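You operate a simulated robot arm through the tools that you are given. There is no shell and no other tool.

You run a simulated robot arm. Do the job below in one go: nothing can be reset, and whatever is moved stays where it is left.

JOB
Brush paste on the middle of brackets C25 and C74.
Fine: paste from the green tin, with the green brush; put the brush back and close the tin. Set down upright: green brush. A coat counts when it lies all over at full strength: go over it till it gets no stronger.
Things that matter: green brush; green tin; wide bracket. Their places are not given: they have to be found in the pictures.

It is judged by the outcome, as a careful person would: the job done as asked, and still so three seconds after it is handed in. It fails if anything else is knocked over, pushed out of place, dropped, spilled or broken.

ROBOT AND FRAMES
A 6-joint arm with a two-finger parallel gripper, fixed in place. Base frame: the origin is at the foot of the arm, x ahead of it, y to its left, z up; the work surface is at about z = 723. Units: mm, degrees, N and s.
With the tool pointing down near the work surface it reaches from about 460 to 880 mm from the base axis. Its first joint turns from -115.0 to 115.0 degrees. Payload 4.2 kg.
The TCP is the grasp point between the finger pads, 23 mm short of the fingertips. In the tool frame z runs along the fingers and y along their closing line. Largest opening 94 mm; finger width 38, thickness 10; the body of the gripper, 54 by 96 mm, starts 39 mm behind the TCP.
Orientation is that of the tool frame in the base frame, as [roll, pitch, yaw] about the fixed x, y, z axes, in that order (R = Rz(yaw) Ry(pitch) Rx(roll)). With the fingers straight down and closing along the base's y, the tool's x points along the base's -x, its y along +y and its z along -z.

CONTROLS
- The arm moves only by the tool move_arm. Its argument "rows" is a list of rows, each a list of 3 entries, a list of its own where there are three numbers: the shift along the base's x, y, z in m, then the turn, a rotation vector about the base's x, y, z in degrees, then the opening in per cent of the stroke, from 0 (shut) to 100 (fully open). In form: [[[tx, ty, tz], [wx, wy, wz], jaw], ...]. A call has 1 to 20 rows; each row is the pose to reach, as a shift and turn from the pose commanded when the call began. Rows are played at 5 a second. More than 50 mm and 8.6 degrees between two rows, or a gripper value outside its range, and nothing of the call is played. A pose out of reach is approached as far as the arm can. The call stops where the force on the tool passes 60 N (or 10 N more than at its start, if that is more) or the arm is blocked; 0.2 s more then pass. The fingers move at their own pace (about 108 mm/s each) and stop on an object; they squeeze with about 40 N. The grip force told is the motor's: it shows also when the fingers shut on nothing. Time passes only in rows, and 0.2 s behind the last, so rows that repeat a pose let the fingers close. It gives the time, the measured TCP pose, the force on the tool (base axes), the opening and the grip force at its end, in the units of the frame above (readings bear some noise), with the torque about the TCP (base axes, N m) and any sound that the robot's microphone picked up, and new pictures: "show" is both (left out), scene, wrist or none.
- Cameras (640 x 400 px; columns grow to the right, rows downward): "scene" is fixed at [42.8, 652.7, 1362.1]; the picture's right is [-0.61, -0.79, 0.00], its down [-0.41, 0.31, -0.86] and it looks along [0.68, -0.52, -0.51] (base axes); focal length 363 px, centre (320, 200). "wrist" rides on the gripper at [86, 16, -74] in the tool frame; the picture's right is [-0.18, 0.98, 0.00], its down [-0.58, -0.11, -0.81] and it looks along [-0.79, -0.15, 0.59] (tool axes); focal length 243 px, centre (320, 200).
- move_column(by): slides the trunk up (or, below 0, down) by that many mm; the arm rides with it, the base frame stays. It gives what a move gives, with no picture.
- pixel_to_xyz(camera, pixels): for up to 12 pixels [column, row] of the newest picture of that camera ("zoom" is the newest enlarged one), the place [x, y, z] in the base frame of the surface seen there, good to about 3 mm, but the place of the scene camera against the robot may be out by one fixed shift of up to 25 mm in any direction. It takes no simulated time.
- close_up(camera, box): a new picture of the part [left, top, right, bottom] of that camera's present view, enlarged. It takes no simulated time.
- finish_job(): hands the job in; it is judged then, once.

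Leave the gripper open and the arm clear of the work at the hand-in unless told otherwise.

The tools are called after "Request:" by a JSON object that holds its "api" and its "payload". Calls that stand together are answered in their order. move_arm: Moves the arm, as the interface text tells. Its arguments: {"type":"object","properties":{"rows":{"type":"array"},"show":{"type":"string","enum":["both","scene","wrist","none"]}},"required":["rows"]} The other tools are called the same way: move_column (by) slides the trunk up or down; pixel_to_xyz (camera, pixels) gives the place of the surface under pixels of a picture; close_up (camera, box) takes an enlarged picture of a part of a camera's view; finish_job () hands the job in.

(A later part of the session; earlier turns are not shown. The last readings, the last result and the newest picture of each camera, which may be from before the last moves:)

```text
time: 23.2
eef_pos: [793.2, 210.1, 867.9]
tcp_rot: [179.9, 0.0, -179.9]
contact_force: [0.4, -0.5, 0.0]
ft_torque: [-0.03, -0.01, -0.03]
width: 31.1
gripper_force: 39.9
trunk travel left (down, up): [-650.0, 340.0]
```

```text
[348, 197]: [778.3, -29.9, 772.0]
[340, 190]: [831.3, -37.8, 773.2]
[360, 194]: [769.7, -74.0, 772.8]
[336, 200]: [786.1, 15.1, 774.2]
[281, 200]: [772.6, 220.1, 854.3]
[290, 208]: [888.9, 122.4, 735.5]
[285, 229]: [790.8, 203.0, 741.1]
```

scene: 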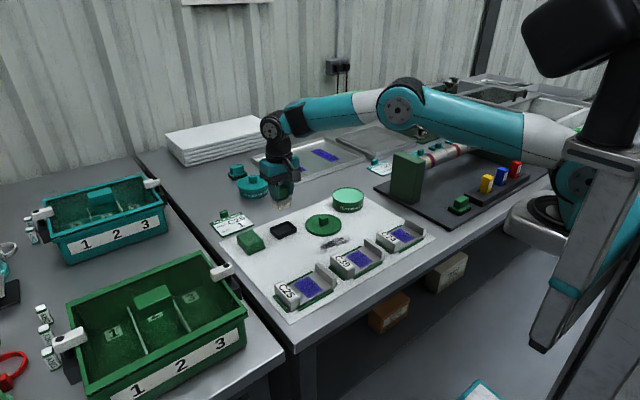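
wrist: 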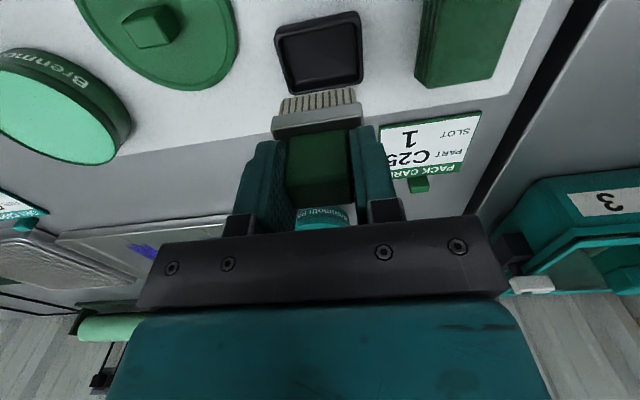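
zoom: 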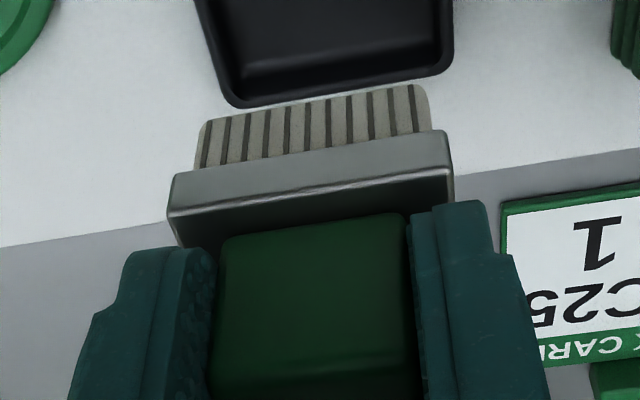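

The bristle tips are about 59 mm below the TCP and the paste surface is at z≈758. I'll carry the brush over to the tin centre (794, -39) at this height and look.

Request:
{"api": "move_arm", "payload": {"rows": [[[0, -0.04, 0], [0, 0, 0], 10], [[0, -0.08, 0], [0, 0, 0], 10], [[0, -0.12, 0], [0, 0, 0], 10], [[0, -0.16, 0], [0, 0, 0], 10], [[0, -0.2, 0], [0, 0, 0], 10], [[0.001, -0.235, 0], [0, 0, 0], 10], [[0.001, -0.249, 0], [0, 0, 0], 10], [[0.001, -0.249, 0], [0, 0, 0], 10]]}}

Request:
{"api": "close_up", "payload": {"camera": "scene", "box": [290, 130, 400, 220]}}

Request:
{"api": "close_up", "payload": {"camera": "wrist", "box": [200, 0, 440, 150]}}

```text
time: 25.0
eef_pos: [794.7, -40.7, 867.8]
tcp_rot: [180.0, 0.1, -179.9]
contact_force: [0.4, 0.4, 0.2]
ft_torque: [-0.01, 0.01, -0.01]
width: 30.9
gripper_force: 40.1
trunk travel left (down, up): [-650.0, 340.0]
```

scene: 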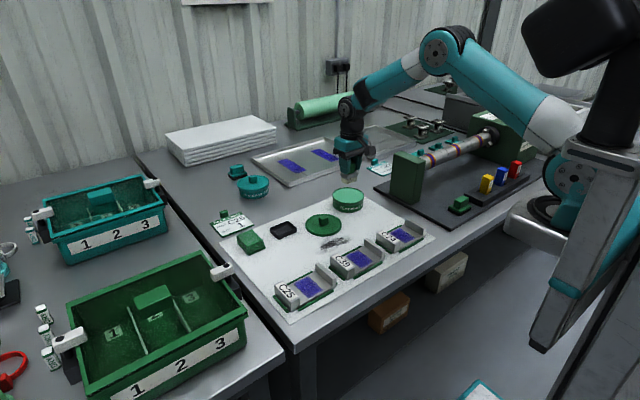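
wrist: 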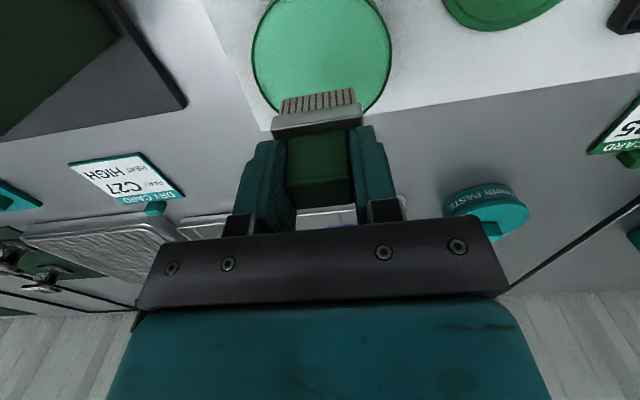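

```text
4.44 times, centred on (345, 175) of scene
```

zoom: 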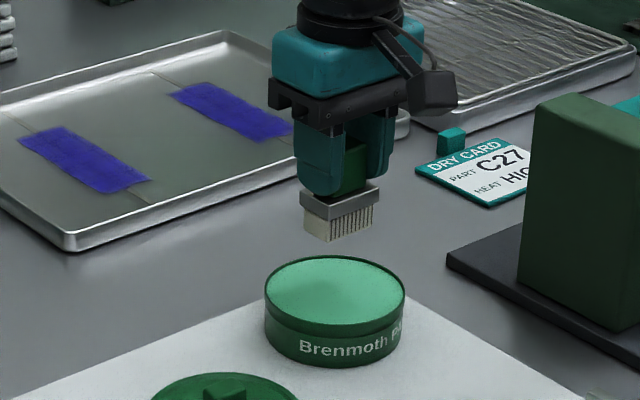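

```text
2.67 times, centred on (320, 75) of wrist
```

zoom: 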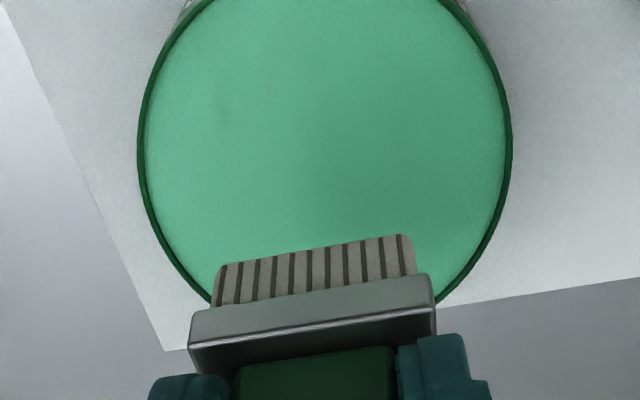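

Request:
{"api": "pixel_to_xyz", "payload": {"camera": "wrist", "pixels": [[254, 55], [390, 50], [275, 105], [374, 100], [320, 40], [300, 80], [340, 80], [257, 40], [385, 30]]}}

```text
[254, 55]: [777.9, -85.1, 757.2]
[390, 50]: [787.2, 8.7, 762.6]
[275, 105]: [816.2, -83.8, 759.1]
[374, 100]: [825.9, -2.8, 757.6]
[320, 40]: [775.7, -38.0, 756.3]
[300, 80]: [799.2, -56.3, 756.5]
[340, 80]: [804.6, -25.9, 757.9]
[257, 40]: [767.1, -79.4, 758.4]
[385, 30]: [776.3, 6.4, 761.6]
```

The tin centre is confirmed and the paste is at z≈757. I'll dip the bristle tips about 6 mm in, swirl a little, and come up slowly.

Request:
{"api": "move_arm", "payload": {"rows": [[[0, 0, -0.02], [0, 0, 0], 10], [[0, 0, -0.04], [0, 0, 0], 10], [[0, 0, -0.05], [0, 0, 0], 10], [[0, 0, -0.054], [0, 0, 0], 10], [[0, 0, -0.057], [0, 0, 0], 10], [[0.006, 0, -0.057], [0, 0, 0], 10], [[-0.006, 0, -0.057], [0, 0, 0], 10], [[0, 0, -0.057], [0, 0, 0], 10], [[0, 0, -0.057], [0, 0, 0], 10]]}}

Request:
{"api": "close_up", "payload": {"camera": "wrist", "box": [200, 0, 440, 150]}}

```text
time: 27.0
eef_pos: [793.6, -39.2, 815.7]
tcp_rot: [-180.0, 0.5, -179.9]
contact_force: [-7.9, 0.1, 53.6]
ft_torque: [-0.03, -0.01, 0.0]
width: 31.2
gripper_force: 40.2
trunk travel left (down, up): [-650.0, 340.0]
```

scene: 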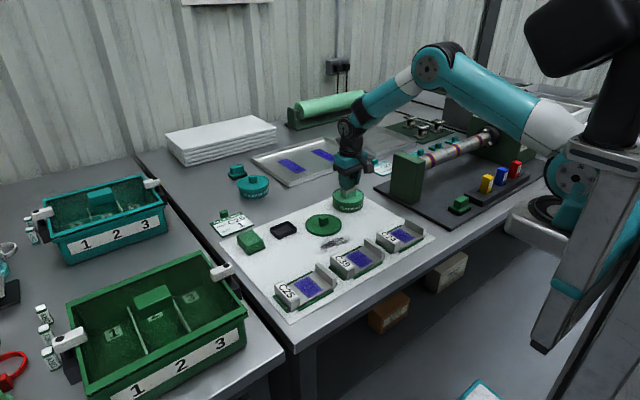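
wrist: 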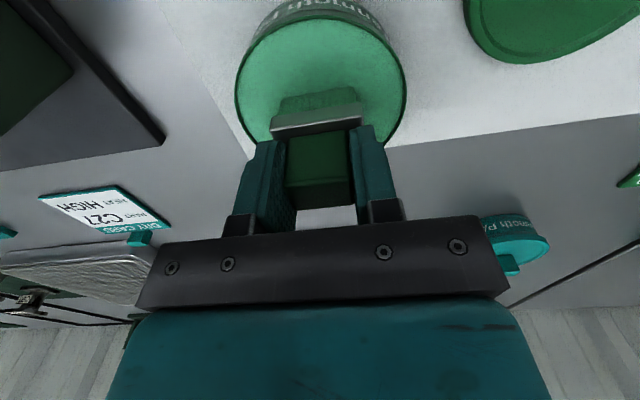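

```text
2.67 times, centred on (320, 75) of wrist
```

zoom: 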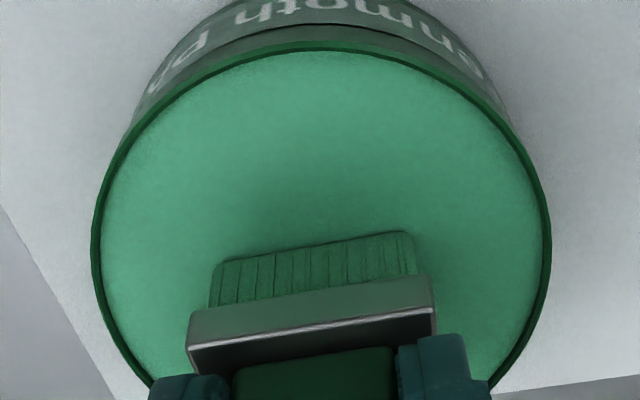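

The paste surface acts firm, giving 53 N of reaction, and the bristles have turned green, so the brush is loaded. I'll rise straight up and check whether it slipped in the grip.

Request:
{"api": "move_arm", "payload": {"rows": [[[0, 0, 0.004], [0, 0, 0], 10], [[0, 0, 0.01], [0, 0, 0], 10], [[0, 0, 0.03], [0, 0, 0], 10], [[0, 0, 0.057], [0, 0, 0], 10], [[0, 0, 0.057], [0, 0, 0], 10]]}}

Request:
{"api": "close_up", "payload": {"camera": "wrist", "box": [220, 60, 420, 190]}}

Request:
{"api": "close_up", "payload": {"camera": "scene", "box": [290, 130, 400, 220]}}

Request:
{"api": "pixel_to_xyz", "payload": {"camera": "wrist", "pixels": [[318, 98], [318, 108], [290, 104], [350, 96], [280, 122], [355, 112], [318, 30], [280, 60]]}}

```text
time: 28.2
eef_pos: [796.5, -41.6, 865.2]
tcp_rot: [180.0, -0.1, -180.0]
contact_force: [-0.4, -0.6, -0.8]
ft_torque: [0.0, 0.01, 0.01]
width: 30.9
gripper_force: 40.6
trunk travel left (down, up): [-650.0, 340.0]
```

scene: 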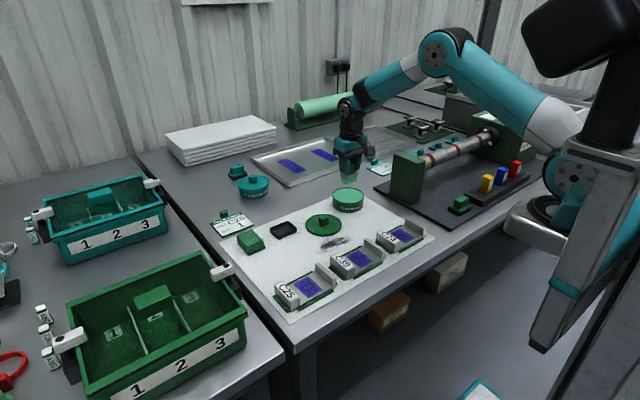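
wrist: 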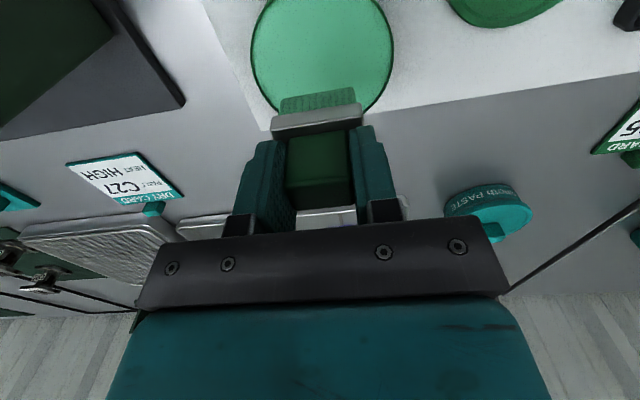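

```text
3.08 times, centred on (320, 125) of wrist
```

zoom: 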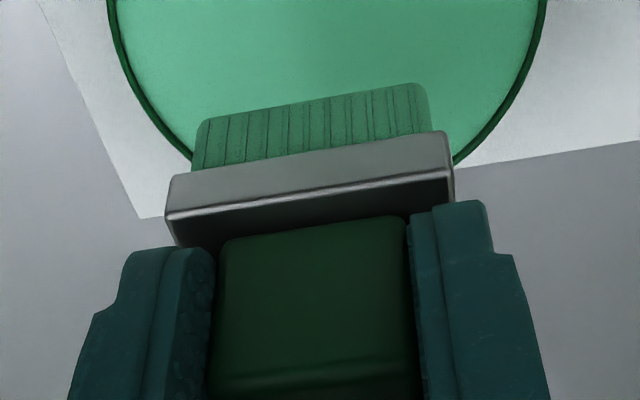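

```text
4.44 times, centred on (345, 175) of scene
```

zoom: 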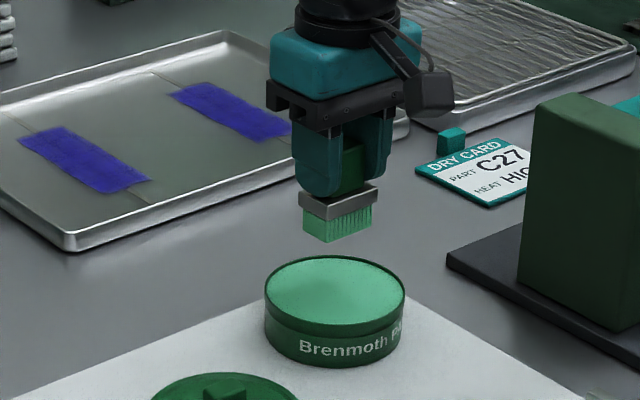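

```text
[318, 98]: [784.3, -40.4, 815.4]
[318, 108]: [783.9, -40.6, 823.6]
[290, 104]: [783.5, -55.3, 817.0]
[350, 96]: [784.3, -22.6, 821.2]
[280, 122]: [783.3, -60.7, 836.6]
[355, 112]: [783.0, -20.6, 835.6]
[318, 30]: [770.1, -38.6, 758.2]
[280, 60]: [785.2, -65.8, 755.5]
```

The brush hasn't slipped. Now I'll retreat toward the robot at a safe height to see the brackets from the wrist camera.

Request:
{"api": "move_arm", "payload": {"rows": [[[-0.02, 0, 0.03], [0, 0, 0], 10], [[-0.05, 0, 0.06], [0, 0, 0], 10], [[-0.09, 0.005, 0.07], [0, 0, 0], 10], [[-0.13, 0.01, 0.07], [0, 0, 0], 10], [[-0.17, 0.015, 0.07], [0, 0, 0], 10], [[-0.21, 0.02, 0.07], [0, 0, 0], 10], [[-0.25, 0.02, 0.07], [0, 0, 0], 10], [[-0.28, 0.02, 0.07], [0, 0, 0], 10], [[-0.3, 0.02, 0.07], [0, 0, 0], 10], [[-0.3, 0.02, 0.07], [0, 0, 0], 10]]}}

Request:
{"api": "close_up", "payload": {"camera": "wrist", "box": [150, 0, 470, 200]}}

Request:
{"api": "close_up", "payload": {"camera": "scene", "box": [360, 200, 460, 280]}}

Request:
{"api": "close_up", "payload": {"camera": "scene", "box": [260, 240, 360, 320]}}

```text
time: 30.4
eef_pos: [494.3, -19.9, 937.1]
tcp_rot: [180.0, 0.0, -179.8]
contact_force: [-0.2, 0.0, -0.1]
ft_torque: [-0.03, 0.03, 0.01]
width: 31.3
gripper_force: 40.2
trunk travel left (down, up): [-650.0, 340.0]
```

scene: 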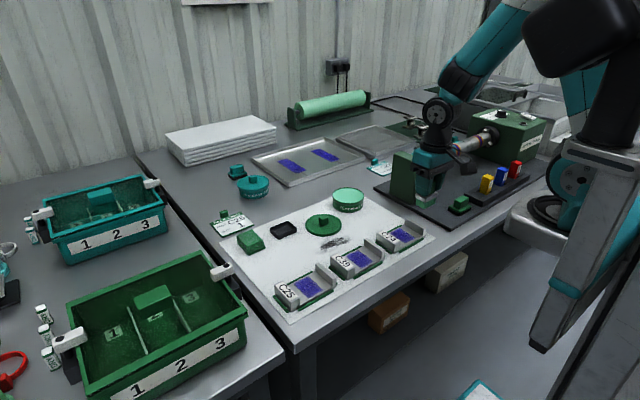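
wrist: 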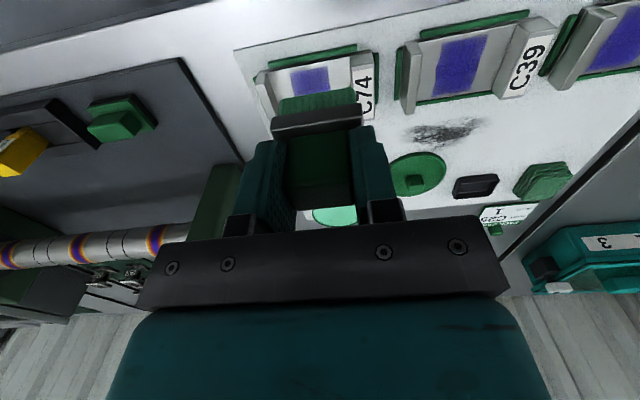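

```text
2.00 times, centred on (310, 100) of wrist
```

zoom: 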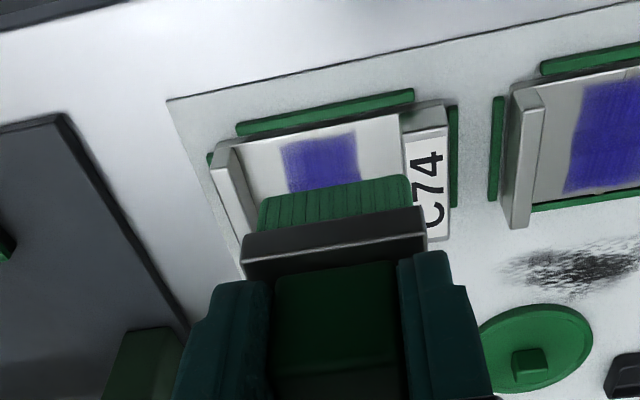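

```text
5.00 times, centred on (410, 240) of scene
```

zoom: 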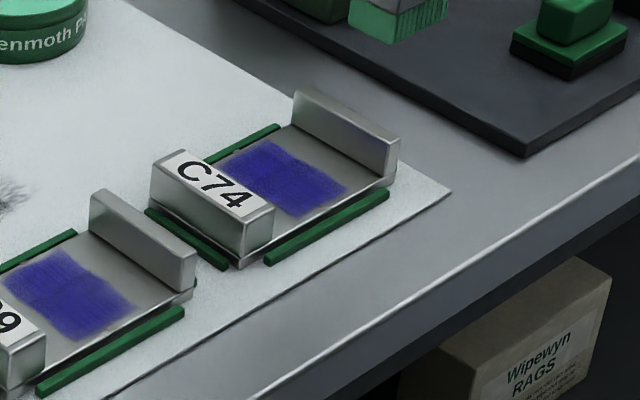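

```text
5.00 times, centred on (310, 280) of scene
```

zoom: 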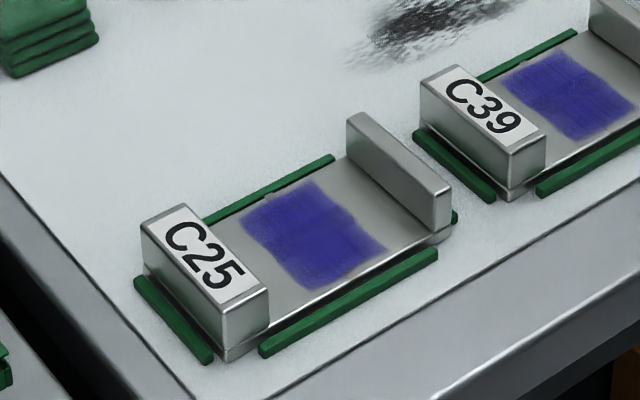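

The blue patch on each bracket marks its middle. I'll shift sideways so the brush doesn't block C74, then measure.

Request:
{"api": "move_arm", "payload": {"rows": [[[0, 0.03, 0.01], [0, 0, 0], 10], [[0, 0.065, 0.02], [0, 0, 0], 10], [[0, 0.1, 0.02], [0, 0, 0], 10], [[0, 0.1, 0.02], [0, 0, 0], 10]], "show": "wrist"}}

Request:
{"api": "close_up", "payload": {"camera": "wrist", "box": [120, 0, 300, 130]}}

```text
time: 31.4
eef_pos: [493.5, 82.0, 956.1]
tcp_rot: [179.9, 0.0, 180.0]
contact_force: [0.1, 0.1, -0.1]
ft_torque: [0.02, 0.01, 0.01]
width: 31.2
gripper_force: 39.7
trunk travel left (down, up): [-650.0, 340.0]
```

wrist: 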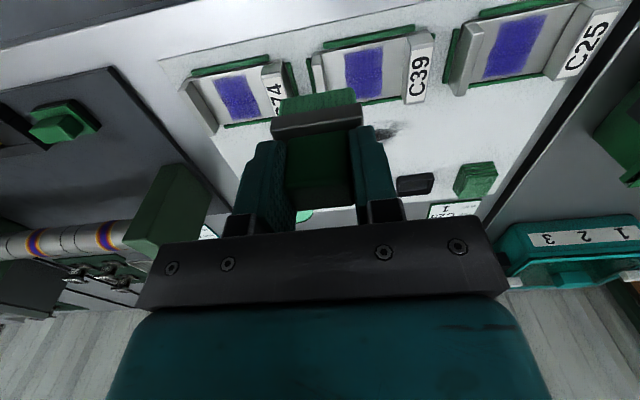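

```text
3.08 times, centred on (210, 65) of wrist
```

zoom: 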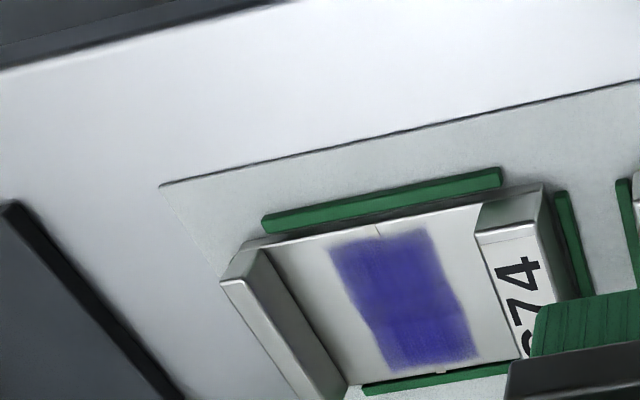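

Request:
{"api": "pixel_to_xyz", "payload": {"camera": "zoom", "pixels": [[332, 250], [424, 234], [474, 354], [394, 368], [405, 300], [270, 256], [345, 365], [472, 215], [515, 345], [222, 282], [300, 380], [485, 235]]}}

Request:
{"api": "close_up", "payload": {"camera": "wrist", "box": [430, 0, 630, 110]}}

```text
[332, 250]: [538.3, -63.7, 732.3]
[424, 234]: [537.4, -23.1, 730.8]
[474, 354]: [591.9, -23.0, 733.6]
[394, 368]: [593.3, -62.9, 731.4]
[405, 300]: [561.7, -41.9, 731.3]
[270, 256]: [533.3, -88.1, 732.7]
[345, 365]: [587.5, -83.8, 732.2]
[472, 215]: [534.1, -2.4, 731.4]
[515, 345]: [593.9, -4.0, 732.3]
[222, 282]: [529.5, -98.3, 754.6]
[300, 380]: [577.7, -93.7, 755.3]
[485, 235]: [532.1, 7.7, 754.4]
```

```text
3.20 times, centred on (530, 55) of wrist
```

zoom: 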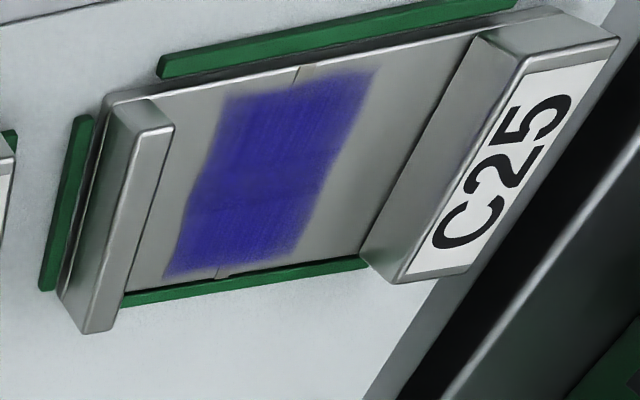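

C74's patch spans x 538–593 and y -63…-23, with the floor at z≈732 and walls up to 755. Next I'll measure C25.

Request:
{"api": "pixel_to_xyz", "payload": {"camera": "zoom", "pixels": [[228, 95], [372, 74], [300, 250], [168, 275], [270, 170], [150, 110], [130, 285], [465, 45], [362, 255], [300, 72], [222, 272], [400, 200]]}}

Request:
{"api": "pixel_to_xyz", "payload": {"camera": "wrist", "pixels": [[345, 52], [381, 46], [383, 96], [352, 100], [364, 74]]}}

```text
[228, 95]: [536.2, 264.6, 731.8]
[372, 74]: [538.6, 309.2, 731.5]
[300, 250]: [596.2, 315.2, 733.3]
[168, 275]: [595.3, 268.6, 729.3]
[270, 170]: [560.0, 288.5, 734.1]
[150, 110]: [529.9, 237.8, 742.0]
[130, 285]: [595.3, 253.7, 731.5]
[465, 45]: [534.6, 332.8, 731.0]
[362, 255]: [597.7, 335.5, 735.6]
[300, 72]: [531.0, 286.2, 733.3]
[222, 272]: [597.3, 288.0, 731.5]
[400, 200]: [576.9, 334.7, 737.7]
```

```text
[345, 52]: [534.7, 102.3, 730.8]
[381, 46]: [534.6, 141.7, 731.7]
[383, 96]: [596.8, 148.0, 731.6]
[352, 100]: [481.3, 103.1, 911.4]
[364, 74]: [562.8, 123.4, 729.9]
```

C25's patch spans x 536–596 and y about 264–312, with tick marks at y≈287. It is the wider of the two, and the bristles are about 37 by 23 mm, so it needs side-by-side strokes. I'll start with C74 by moving above its patch.

Request:
{"api": "move_arm", "payload": {"rows": [[[0.02, -0.04, -0.01], [0, 0, 0], 10], [[0.04, -0.08, -0.03], [0, 0, 0], 10], [[0.056, -0.11, -0.06], [0, 0, 0], 10], [[0.06, -0.1235, -0.095], [0, 0, 0], 10], [[0.06, -0.1235, -0.13], [0, 0, 0], 10], [[0.06, -0.1235, -0.145], [0, 0, 0], 10], [[0.06, -0.1235, -0.145], [0, 0, 0], 10]]}}

Request:
{"api": "close_up", "payload": {"camera": "wrist", "box": [200, 0, 440, 150]}}

Request:
{"api": "close_up", "payload": {"camera": "scene", "box": [350, 180, 470, 280]}}

```text
time: 33.0
eef_pos: [550.2, -44.7, 811.9]
tcp_rot: [-180.0, 0.0, -179.9]
contact_force: [1.1, 0.4, 0.4]
ft_torque: [0.05, 0.0, 0.03]
width: 31.4
gripper_force: 39.8
trunk travel left (down, up): [-650.0, 340.0]
```

scene: 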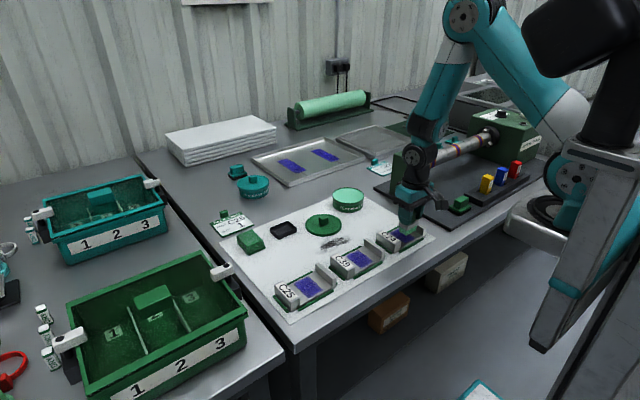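
wrist: 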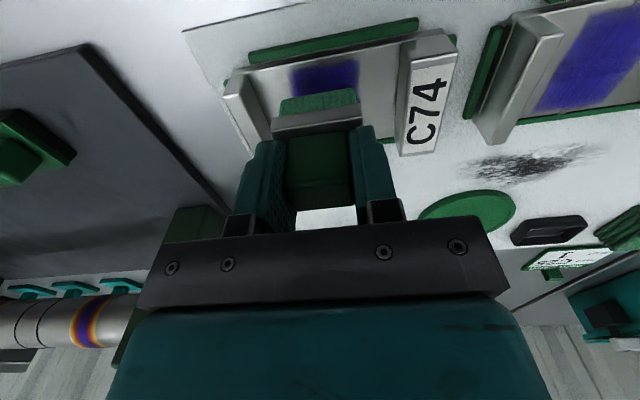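

```text
2.67 times, centred on (320, 75) of wrist
```

zoom: 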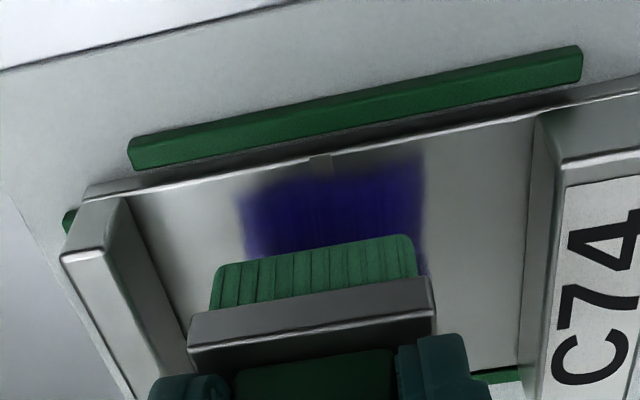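

```text
4.00 times, centred on (410, 230) of scene
```

zoom: 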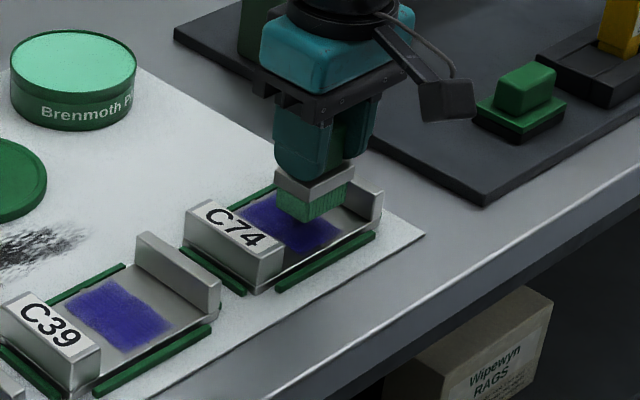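

The brush is lined up above C74's patch. I'll lower it in small steps to a light contact.

Request:
{"api": "move_arm", "payload": {"rows": [[[-0.003, 0, -0.01], [0, 0, 0], 10], [[-0.003, 0, -0.018], [0, 0, 0], 10], [[-0.003, 0, -0.021], [0, 0, 0], 10], [[-0.003, 0, -0.022], [0, 0, 0], 10], [[-0.003, 0, -0.022], [0, 0, 0], 10]], "show": "none"}}

```text
time: 34.2
eef_pos: [549.7, -42.4, 790.3]
tcp_rot: [-179.9, 0.1, -179.9]
contact_force: [0.8, -0.5, -0.6]
ft_torque: [-0.01, 0.02, -0.02]
width: 31.2
gripper_force: 40.0
trunk travel left (down, up): [-650.0, 340.0]
```

Request:
{"api": "move_arm", "payload": {"rows": [[[0, 0, -0.001], [0, 0, 0], 10], [[0, 0, -0.002], [0, 0, 0], 10], [[0, 0, -0.002], [0, 0, 0], 10]], "show": "none"}}

```text
time: 35.0
eef_pos: [550.5, -43.1, 789.4]
tcp_rot: [180.0, 0.1, -179.9]
contact_force: [-4.5, 1.1, 19.0]
ft_torque: [0.03, -0.05, 0.0]
width: 31.4
gripper_force: 39.7
trunk travel left (down, up): [-650.0, 340.0]
```

Contact is 19 N. I'll make a slow stroke along x and back at slightly lighter pressure, then check.

Request:
{"api": "move_arm", "payload": {"rows": [[[0.005, 0, 0.0005], [0, 0, 0], 10], [[0.01, 0, 0.0005], [0, 0, 0], 10], [[0.015, 0, 0.0005], [0, 0, 0], 10], [[0.02, 0, 0.0005], [0, 0, 0], 10], [[0.025, 0, 0.0005], [0, 0, 0], 10], [[0.03, 0, 0.0005], [0, 0, 0], 10], [[0.033, 0, 0.0005], [0, 0, 0], 10], [[0.033, 0, 0.0005], [0, 0, 0], 10]]}}

Request:
{"api": "close_up", "payload": {"camera": "wrist", "box": [200, 0, 440, 150]}}

Request:
{"api": "close_up", "payload": {"camera": "scene", "box": [350, 180, 470, 280]}}

```text
time: 36.8
eef_pos: [583.8, -41.9, 789.2]
tcp_rot: [180.0, 0.1, 179.9]
contact_force: [-8.0, -0.8, 19.2]
ft_torque: [-0.01, 0.16, 0.0]
width: 31.0
gripper_force: 39.8
trunk travel left (down, up): [-650.0, 340.0]
```

scene: 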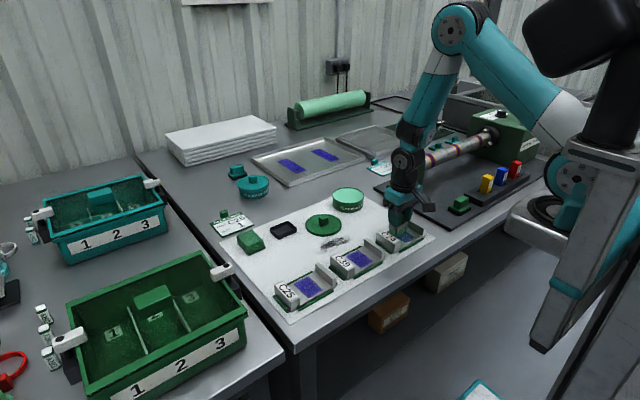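
wrist: 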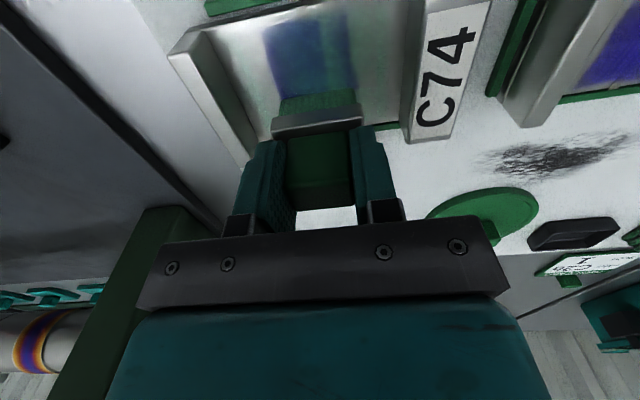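

```text
2.67 times, centred on (320, 75) of wrist
```

zoom: 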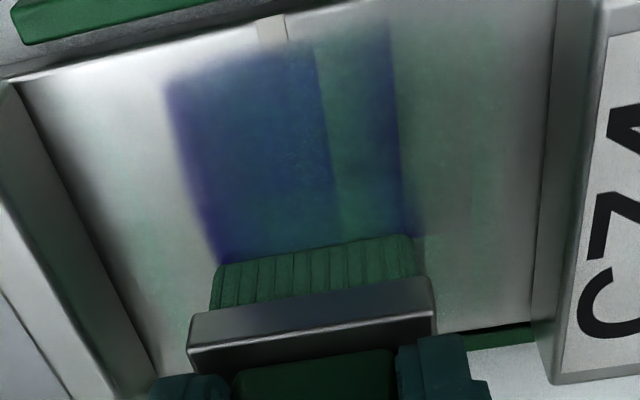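

```text
4.00 times, centred on (410, 230) of scene
```

zoom: 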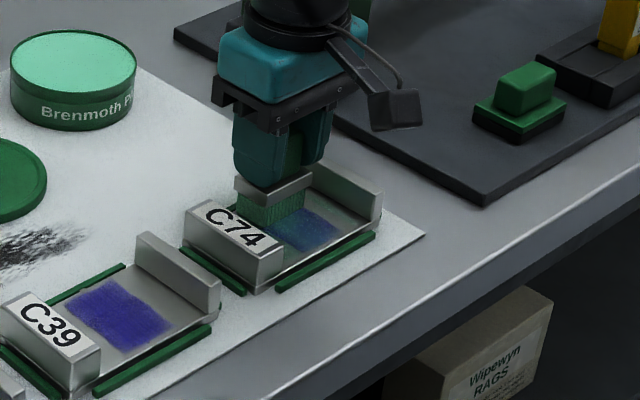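

Paste is going on, with a light green tint over the blue that isn't yet at full strength. I'll keep stroking with small sideways offsets to cover the full patch width.

Request:
{"api": "move_arm", "payload": {"rows": [[[-0.007, 0.003, 0], [0, 0, 0], 10], [[-0.014, 0.004, 0], [0, 0, 0], 10], [[-0.021, 0.004, 0], [0, 0, 0], 10], [[-0.028, 0.004, 0], [0, 0, 0], 10], [[-0.035, 0.004, 0], [0, 0, 0], 10], [[-0.035, -0.004, 0], [0, 0, 0], 10], [[-0.028, -0.004, 0], [0, 0, 0], 10], [[-0.021, -0.004, 0], [0, 0, 0], 10], [[-0.014, -0.004, 0], [0, 0, 0], 10], [[-0.007, -0.004, 0], [0, 0, 0], 10], [[0, -0.004, 0], [0, 0, 0], 10], [[0, -0.004, 0], [0, 0, 0], 10]]}}

Request:
{"api": "close_up", "payload": {"camera": "wrist", "box": [200, 0, 440, 150]}}

Request:
{"api": "close_up", "payload": {"camera": "scene", "box": [350, 180, 470, 280]}}

```text
time: 39.4
eef_pos: [583.1, -47.3, 789.7]
tcp_rot: [180.0, 0.0, -180.0]
contact_force: [-8.3, -0.4, 19.0]
ft_torque: [-0.04, 0.18, -0.01]
width: 31.0
gripper_force: 39.7
trunk travel left (down, up): [-650.0, 340.0]
```

scene: 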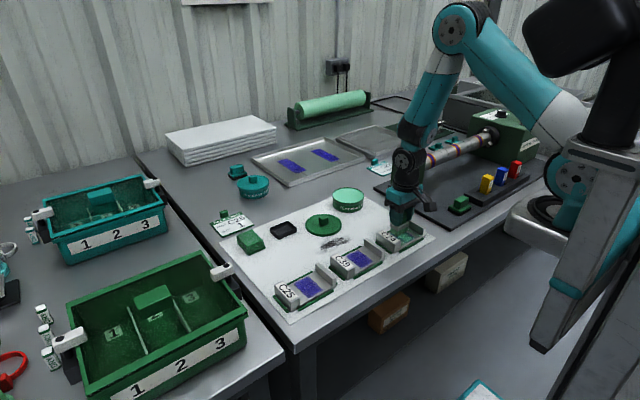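
wrist: 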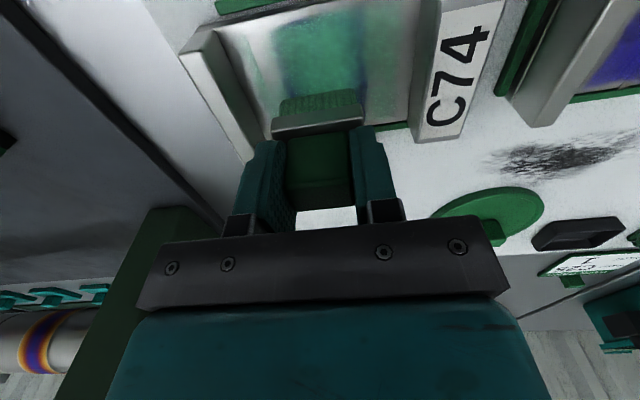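

```text
2.67 times, centred on (320, 75) of wrist
```

zoom: 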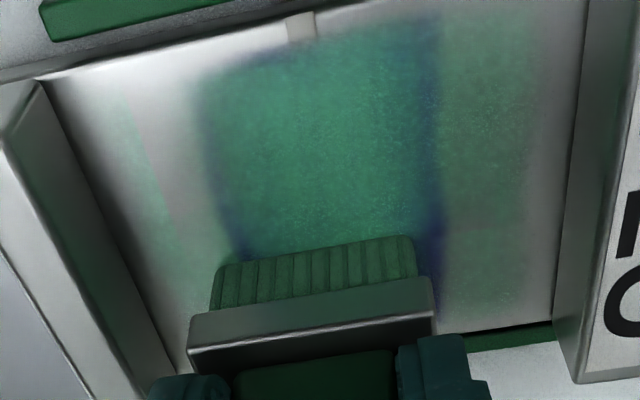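

```text
4.00 times, centred on (410, 230) of scene
```

zoom: 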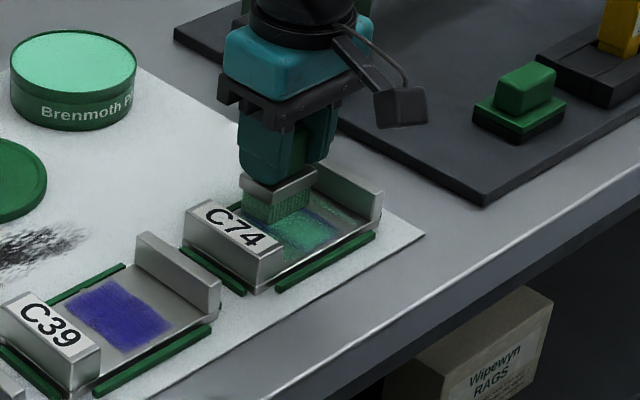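

The middle is turning green, while the patch edges still show blue. I'll continue strokes at wider side offsets (y about -36, -43, -50).

Request:
{"api": "move_arm", "payload": {"rows": [[[0, 0.005, 0], [0, 0, 0], 10], [[0, 0.012, 0], [0, 0, 0], 10], [[-0.009, 0.012, 0], [0, 0, 0], 10], [[-0.018, 0.012, 0], [0, 0, 0], 10], [[-0.027, 0.012, 0], [0, 0, 0], 10], [[-0.036, 0.012, 0], [0, 0, 0], 10], [[-0.036, 0.004, 0], [0, 0, 0], 10], [[-0.027, 0.004, 0], [0, 0, 0], 10], [[-0.018, 0.004, 0], [0, 0, 0], 10], [[-0.009, 0.004, 0], [0, 0, 0], 10], [[0, 0.004, 0], [0, 0, 0], 10], [[0, -0.003, 0], [0, 0, 0], 10], [[-0.009, -0.003, 0], [0, 0, 0], 10], [[-0.018, -0.003, 0], [0, 0, 0], 10], [[-0.027, -0.003, 0], [0, 0, 0], 10], [[-0.036, -0.003, 0], [0, 0, 0], 10], [[-0.036, -0.003, 0.01], [0, 0, 0], 10], [[-0.05, -0.003, 0.05], [0, 0, 0], 10], [[-0.06, -0.003, 0.09], [0, 0, 0], 10], [[-0.06, -0.003, 0.09], [0, 0, 0], 10]]}}

Request:
{"api": "close_up", "payload": {"camera": "wrist", "box": [200, 0, 440, 150]}}

Request:
{"api": "close_up", "payload": {"camera": "scene", "box": [350, 180, 470, 280]}}

```text
time: 43.6
eef_pos: [526.9, -48.5, 877.5]
tcp_rot: [180.0, 0.0, -179.9]
contact_force: [0.3, 1.0, -0.6]
ft_torque: [0.02, 0.0, 0.0]
width: 31.2
gripper_force: 40.0
trunk travel left (down, up): [-650.0, 340.0]
```

scene: 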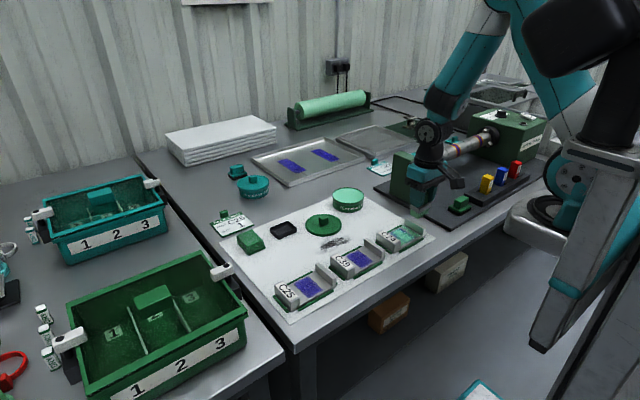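
wrist: 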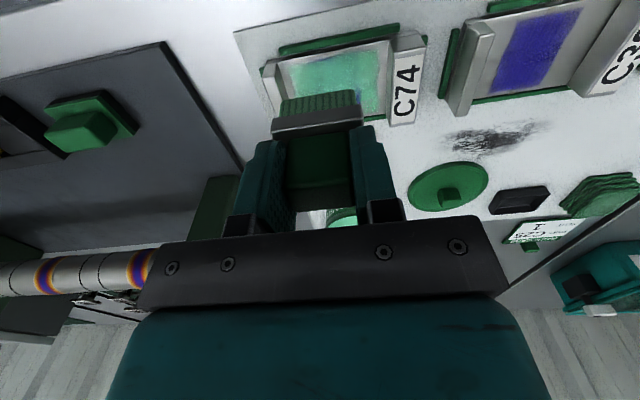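

```text
2.67 times, centred on (320, 75) of wrist
```

zoom: 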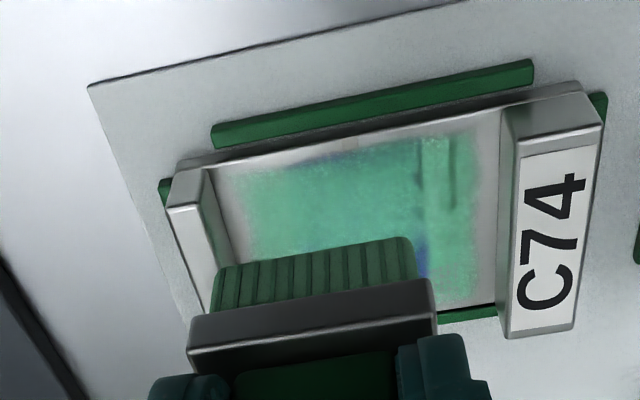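

```text
4.00 times, centred on (410, 230) of scene
```

zoom: 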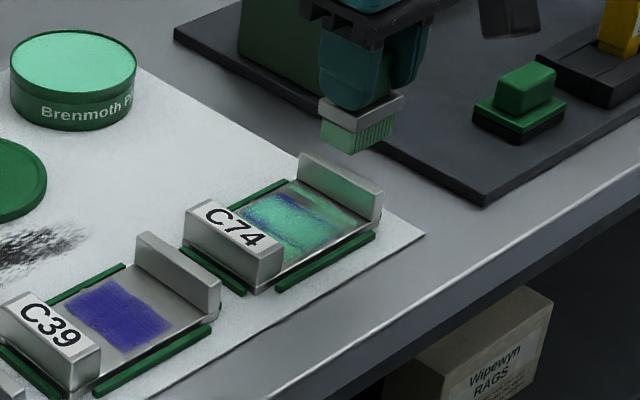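

Coverage is good but some blue streaks remain. I'll move to the side viewing spot to see the whole floor of C74.

Request:
{"api": "move_arm", "payload": {"rows": [[[-0.015, 0.04, 0.03], [0, 0, 0], 10], [[-0.03, 0.08, 0.06], [0, 0, 0], 10], [[-0.033, 0.115, 0.079], [0, 0, 0], 10], [[-0.033, 0.128, 0.079], [0, 0, 0], 10], [[-0.033, 0.128, 0.079], [0, 0, 0], 10]]}}

Request:
{"api": "close_up", "payload": {"camera": "wrist", "box": [160, 30, 310, 140]}}

Request:
{"api": "close_up", "payload": {"camera": "scene", "box": [370, 205, 440, 265]}}

```text
refused: row 1 steps farther than a row can; nothing moved
```

```text
3.64 times, centred on (235, 85) of wrist
```

zoom: 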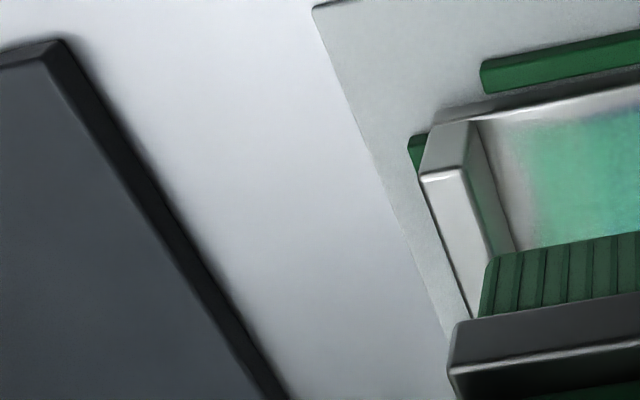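

```text
6.67 times, centred on (405, 235) of scene
```

zoom: 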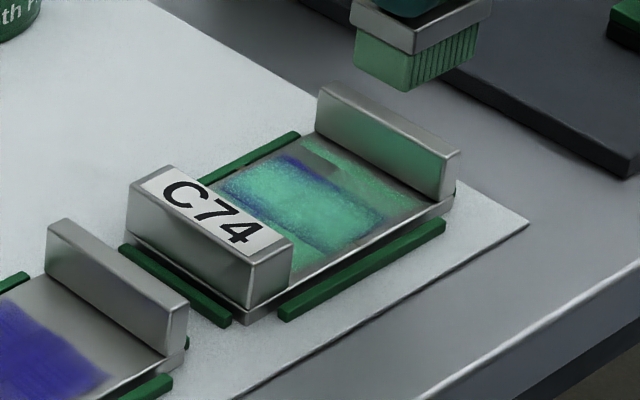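

Request:
{"api": "move_arm", "payload": {"rows": [[[-0.01, 0.03, 0.02], [0, 0, 0], 10], [[-0.02, 0.06, 0.04], [0, 0, 0], 10], [[-0.03, 0.09, 0.06], [0, 0, 0], 10], [[-0.033, 0.12, 0.079], [0, 0, 0], 10], [[-0.033, 0.128, 0.079], [0, 0, 0], 10], [[-0.033, 0.128, 0.079], [0, 0, 0], 10]]}}

Request:
{"api": "close_up", "payload": {"camera": "wrist", "box": [160, 30, 310, 140]}}

```text
time: 45.0
eef_pos: [489.4, 77.8, 958.6]
tcp_rot: [-180.0, 0.0, 180.0]
contact_force: [0.8, -0.7, -0.1]
ft_torque: [0.0, -0.01, -0.01]
width: 31.2
gripper_force: 40.1
trunk travel left (down, up): [-650.0, 340.0]
```

scene: 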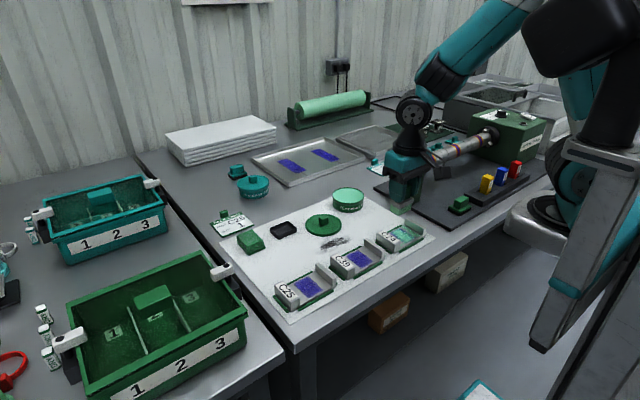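
wrist: 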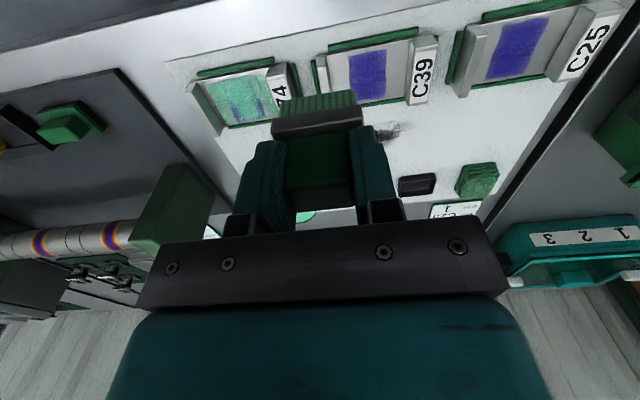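

```text
3.64 times, centred on (235, 85) of wrist
```

zoom: 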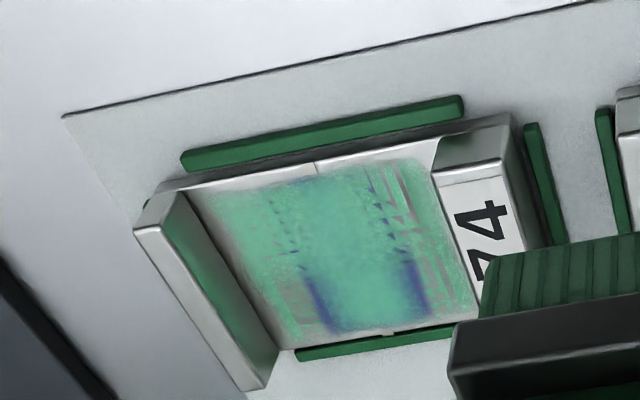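

The middle is well coated, but blue streaks remain along both edges (y≈-63 and -25), mainly at the far end. I'll go back for more strokes at y≈-37 and -49, reaching slightly further in x.

Request:
{"api": "move_arm", "payload": {"rows": [[[0.015, -0.03, -0.02], [0, 0, 0], 10], [[0.03, -0.06, -0.04], [0, 0, 0], 10], [[0.045, -0.09, -0.06], [0, 0, 0], 10], [[0.057, -0.115, -0.09], [0, 0, 0], 10], [[0.057, -0.115, -0.13], [0, 0, 0], 10], [[0.057, -0.115, -0.155], [0, 0, 0], 10], [[0.057, -0.115, -0.164], [0, 0, 0], 10], [[0.057, -0.115, -0.169], [0, 0, 0], 10], [[0.065, -0.115, -0.169], [0, 0, 0], 10], [[0.073, -0.115, -0.169], [0, 0, 0], 10], [[0.081, -0.115, -0.169], [0, 0, 0], 10], [[0.089, -0.115, -0.169], [0, 0, 0], 10], [[0.096, -0.115, -0.169], [0, 0, 0], 10], [[0.096, -0.121, -0.169], [0, 0, 0], 10], [[0.096, -0.127, -0.169], [0, 0, 0], 10], [[0.089, -0.127, -0.169], [0, 0, 0], 10], [[0.081, -0.127, -0.169], [0, 0, 0], 10], [[0.073, -0.127, -0.169], [0, 0, 0], 10], [[0.065, -0.127, -0.169], [0, 0, 0], 10], [[0.057, -0.127, -0.169], [0, 0, 0], 10]]}}

Request:
{"api": "close_up", "payload": {"camera": "scene", "box": [370, 205, 440, 265]}}

Request:
{"api": "close_up", "payload": {"camera": "wrist", "box": [200, 0, 440, 150]}}

```text
time: 49.2
eef_pos: [547.6, -48.1, 790.0]
tcp_rot: [-180.0, 0.1, 180.0]
contact_force: [9.2, -0.8, 20.5]
ft_torque: [-0.02, -0.78, -0.02]
width: 30.7
gripper_force: 40.5
trunk travel left (down, up): [-650.0, 340.0]
```

scene: 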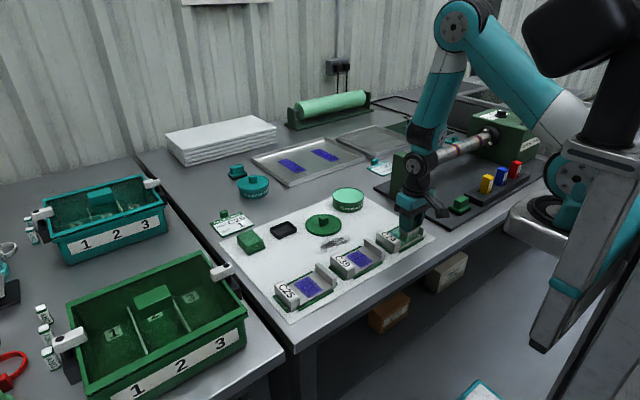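
wrist: 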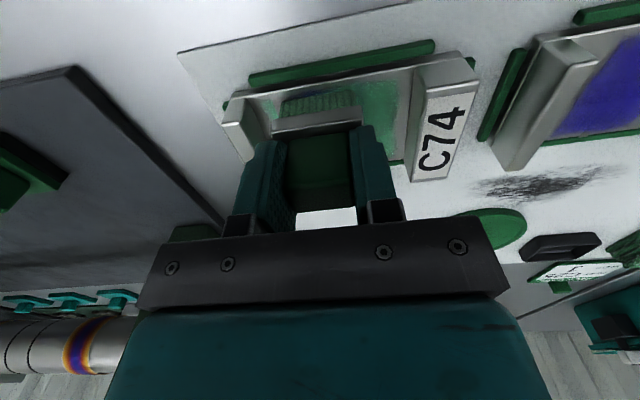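

```text
6.67 times, centred on (405, 235) of scene
```

zoom: 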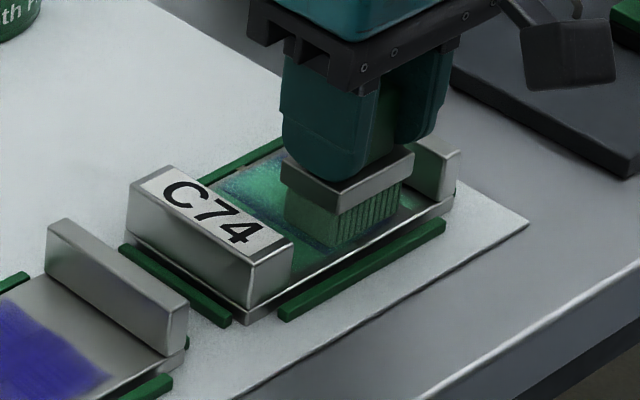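

```text
2.67 times, centred on (320, 75) of wrist
```

zoom: 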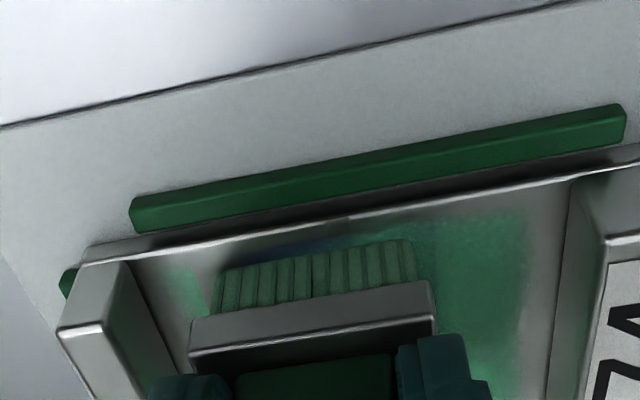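

The bristles look paler, so the load is running down. I'll lift and go back to the tin to reload with a lighter dip.

Request:
{"api": "move_arm", "payload": {"rows": [[[0, 0, 0.02], [0, 0, 0], 10], [[0, 0, 0.05], [0, 0, 0], 10], [[0.02, 0, 0.085], [0, 0, 0], 10], [[0.06, 0.002, 0.09], [0, 0, 0], 10], [[0.1, 0.004, 0.09], [0, 0, 0], 10], [[0.14, 0.006, 0.09], [0, 0, 0], 10], [[0.18, 0.008, 0.09], [0, 0, 0], 10], [[0.22, 0.01, 0.09], [0, 0, 0], 10], [[0.246, 0.01, 0.085], [0, 0, 0], 10], [[0.246, 0.01, 0.065], [0, 0, 0], 10], [[0.246, 0.01, 0.045], [0, 0, 0], 10], [[0.246, 0.01, 0.03], [0, 0, 0], 10], [[0.246, 0.01, 0.0255], [0, 0, 0], 10], [[0.251, 0.01, 0.0255], [0, 0, 0], 10], [[0.241, 0.01, 0.0255], [0, 0, 0], 10], [[0.246, 0.01, 0.0255], [0, 0, 0], 10], [[0.246, 0.01, 0.035], [0, 0, 0], 10], [[0.246, 0.01, 0.06], [0, 0, 0], 10], [[0.246, 0.01, 0.09], [0, 0, 0], 10], [[0.246, 0.01, 0.09], [0, 0, 0], 10]]}}

Request:
{"api": "close_up", "payload": {"camera": "scene", "box": [370, 205, 440, 265]}}

Request:
{"api": "close_up", "payload": {"camera": "wrist", "box": [200, 0, 440, 150]}}

Request:
{"api": "close_up", "payload": {"camera": "scene", "box": [290, 130, 400, 220]}}

```text
time: 53.4
eef_pos: [793.6, -38.3, 879.3]
tcp_rot: [-180.0, 0.0, -179.9]
contact_force: [-0.7, -1.0, -0.2]
ft_torque: [0.0, 0.03, -0.01]
width: 31.2
gripper_force: 39.4
trunk travel left (down, up): [-650.0, 340.0]
```

scene: 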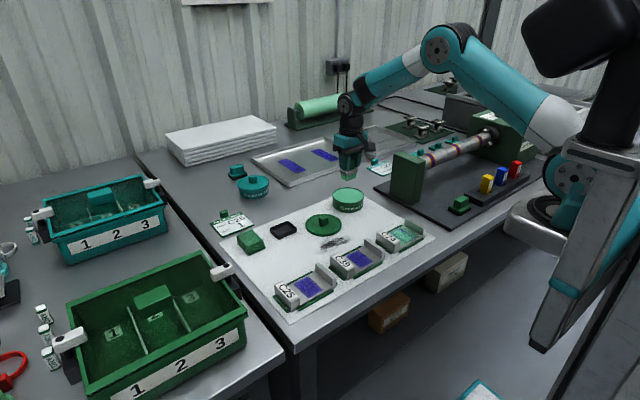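
wrist: 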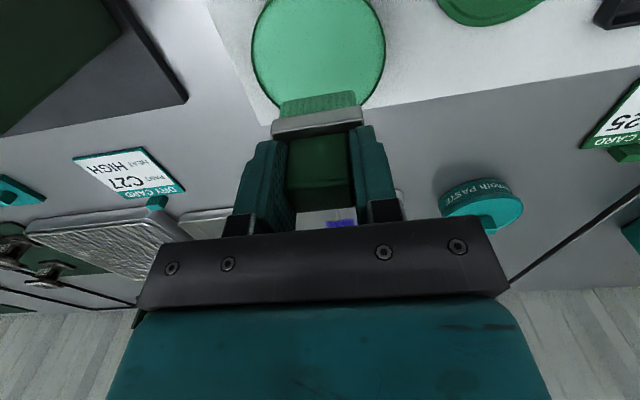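

```text
6.67 times, centred on (405, 235) of scene
```

zoom: 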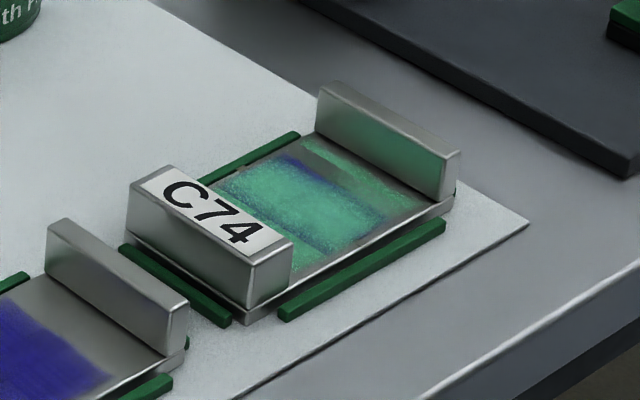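

```text
2.67 times, centred on (320, 75) of wrist
```

zoom: 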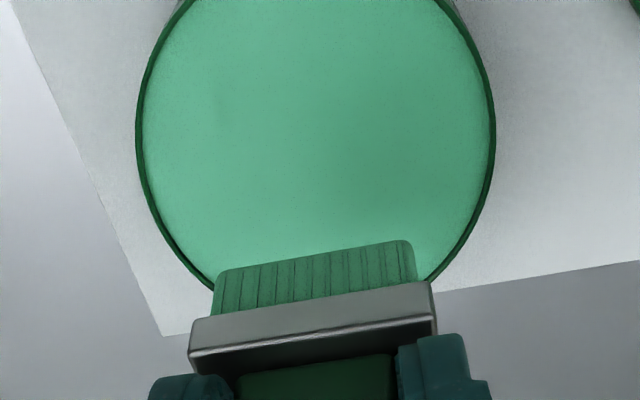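

```text
4.44 times, centred on (345, 175) of scene
```

zoom: 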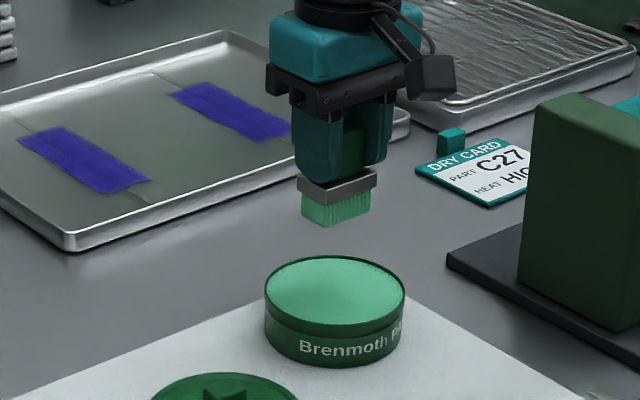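

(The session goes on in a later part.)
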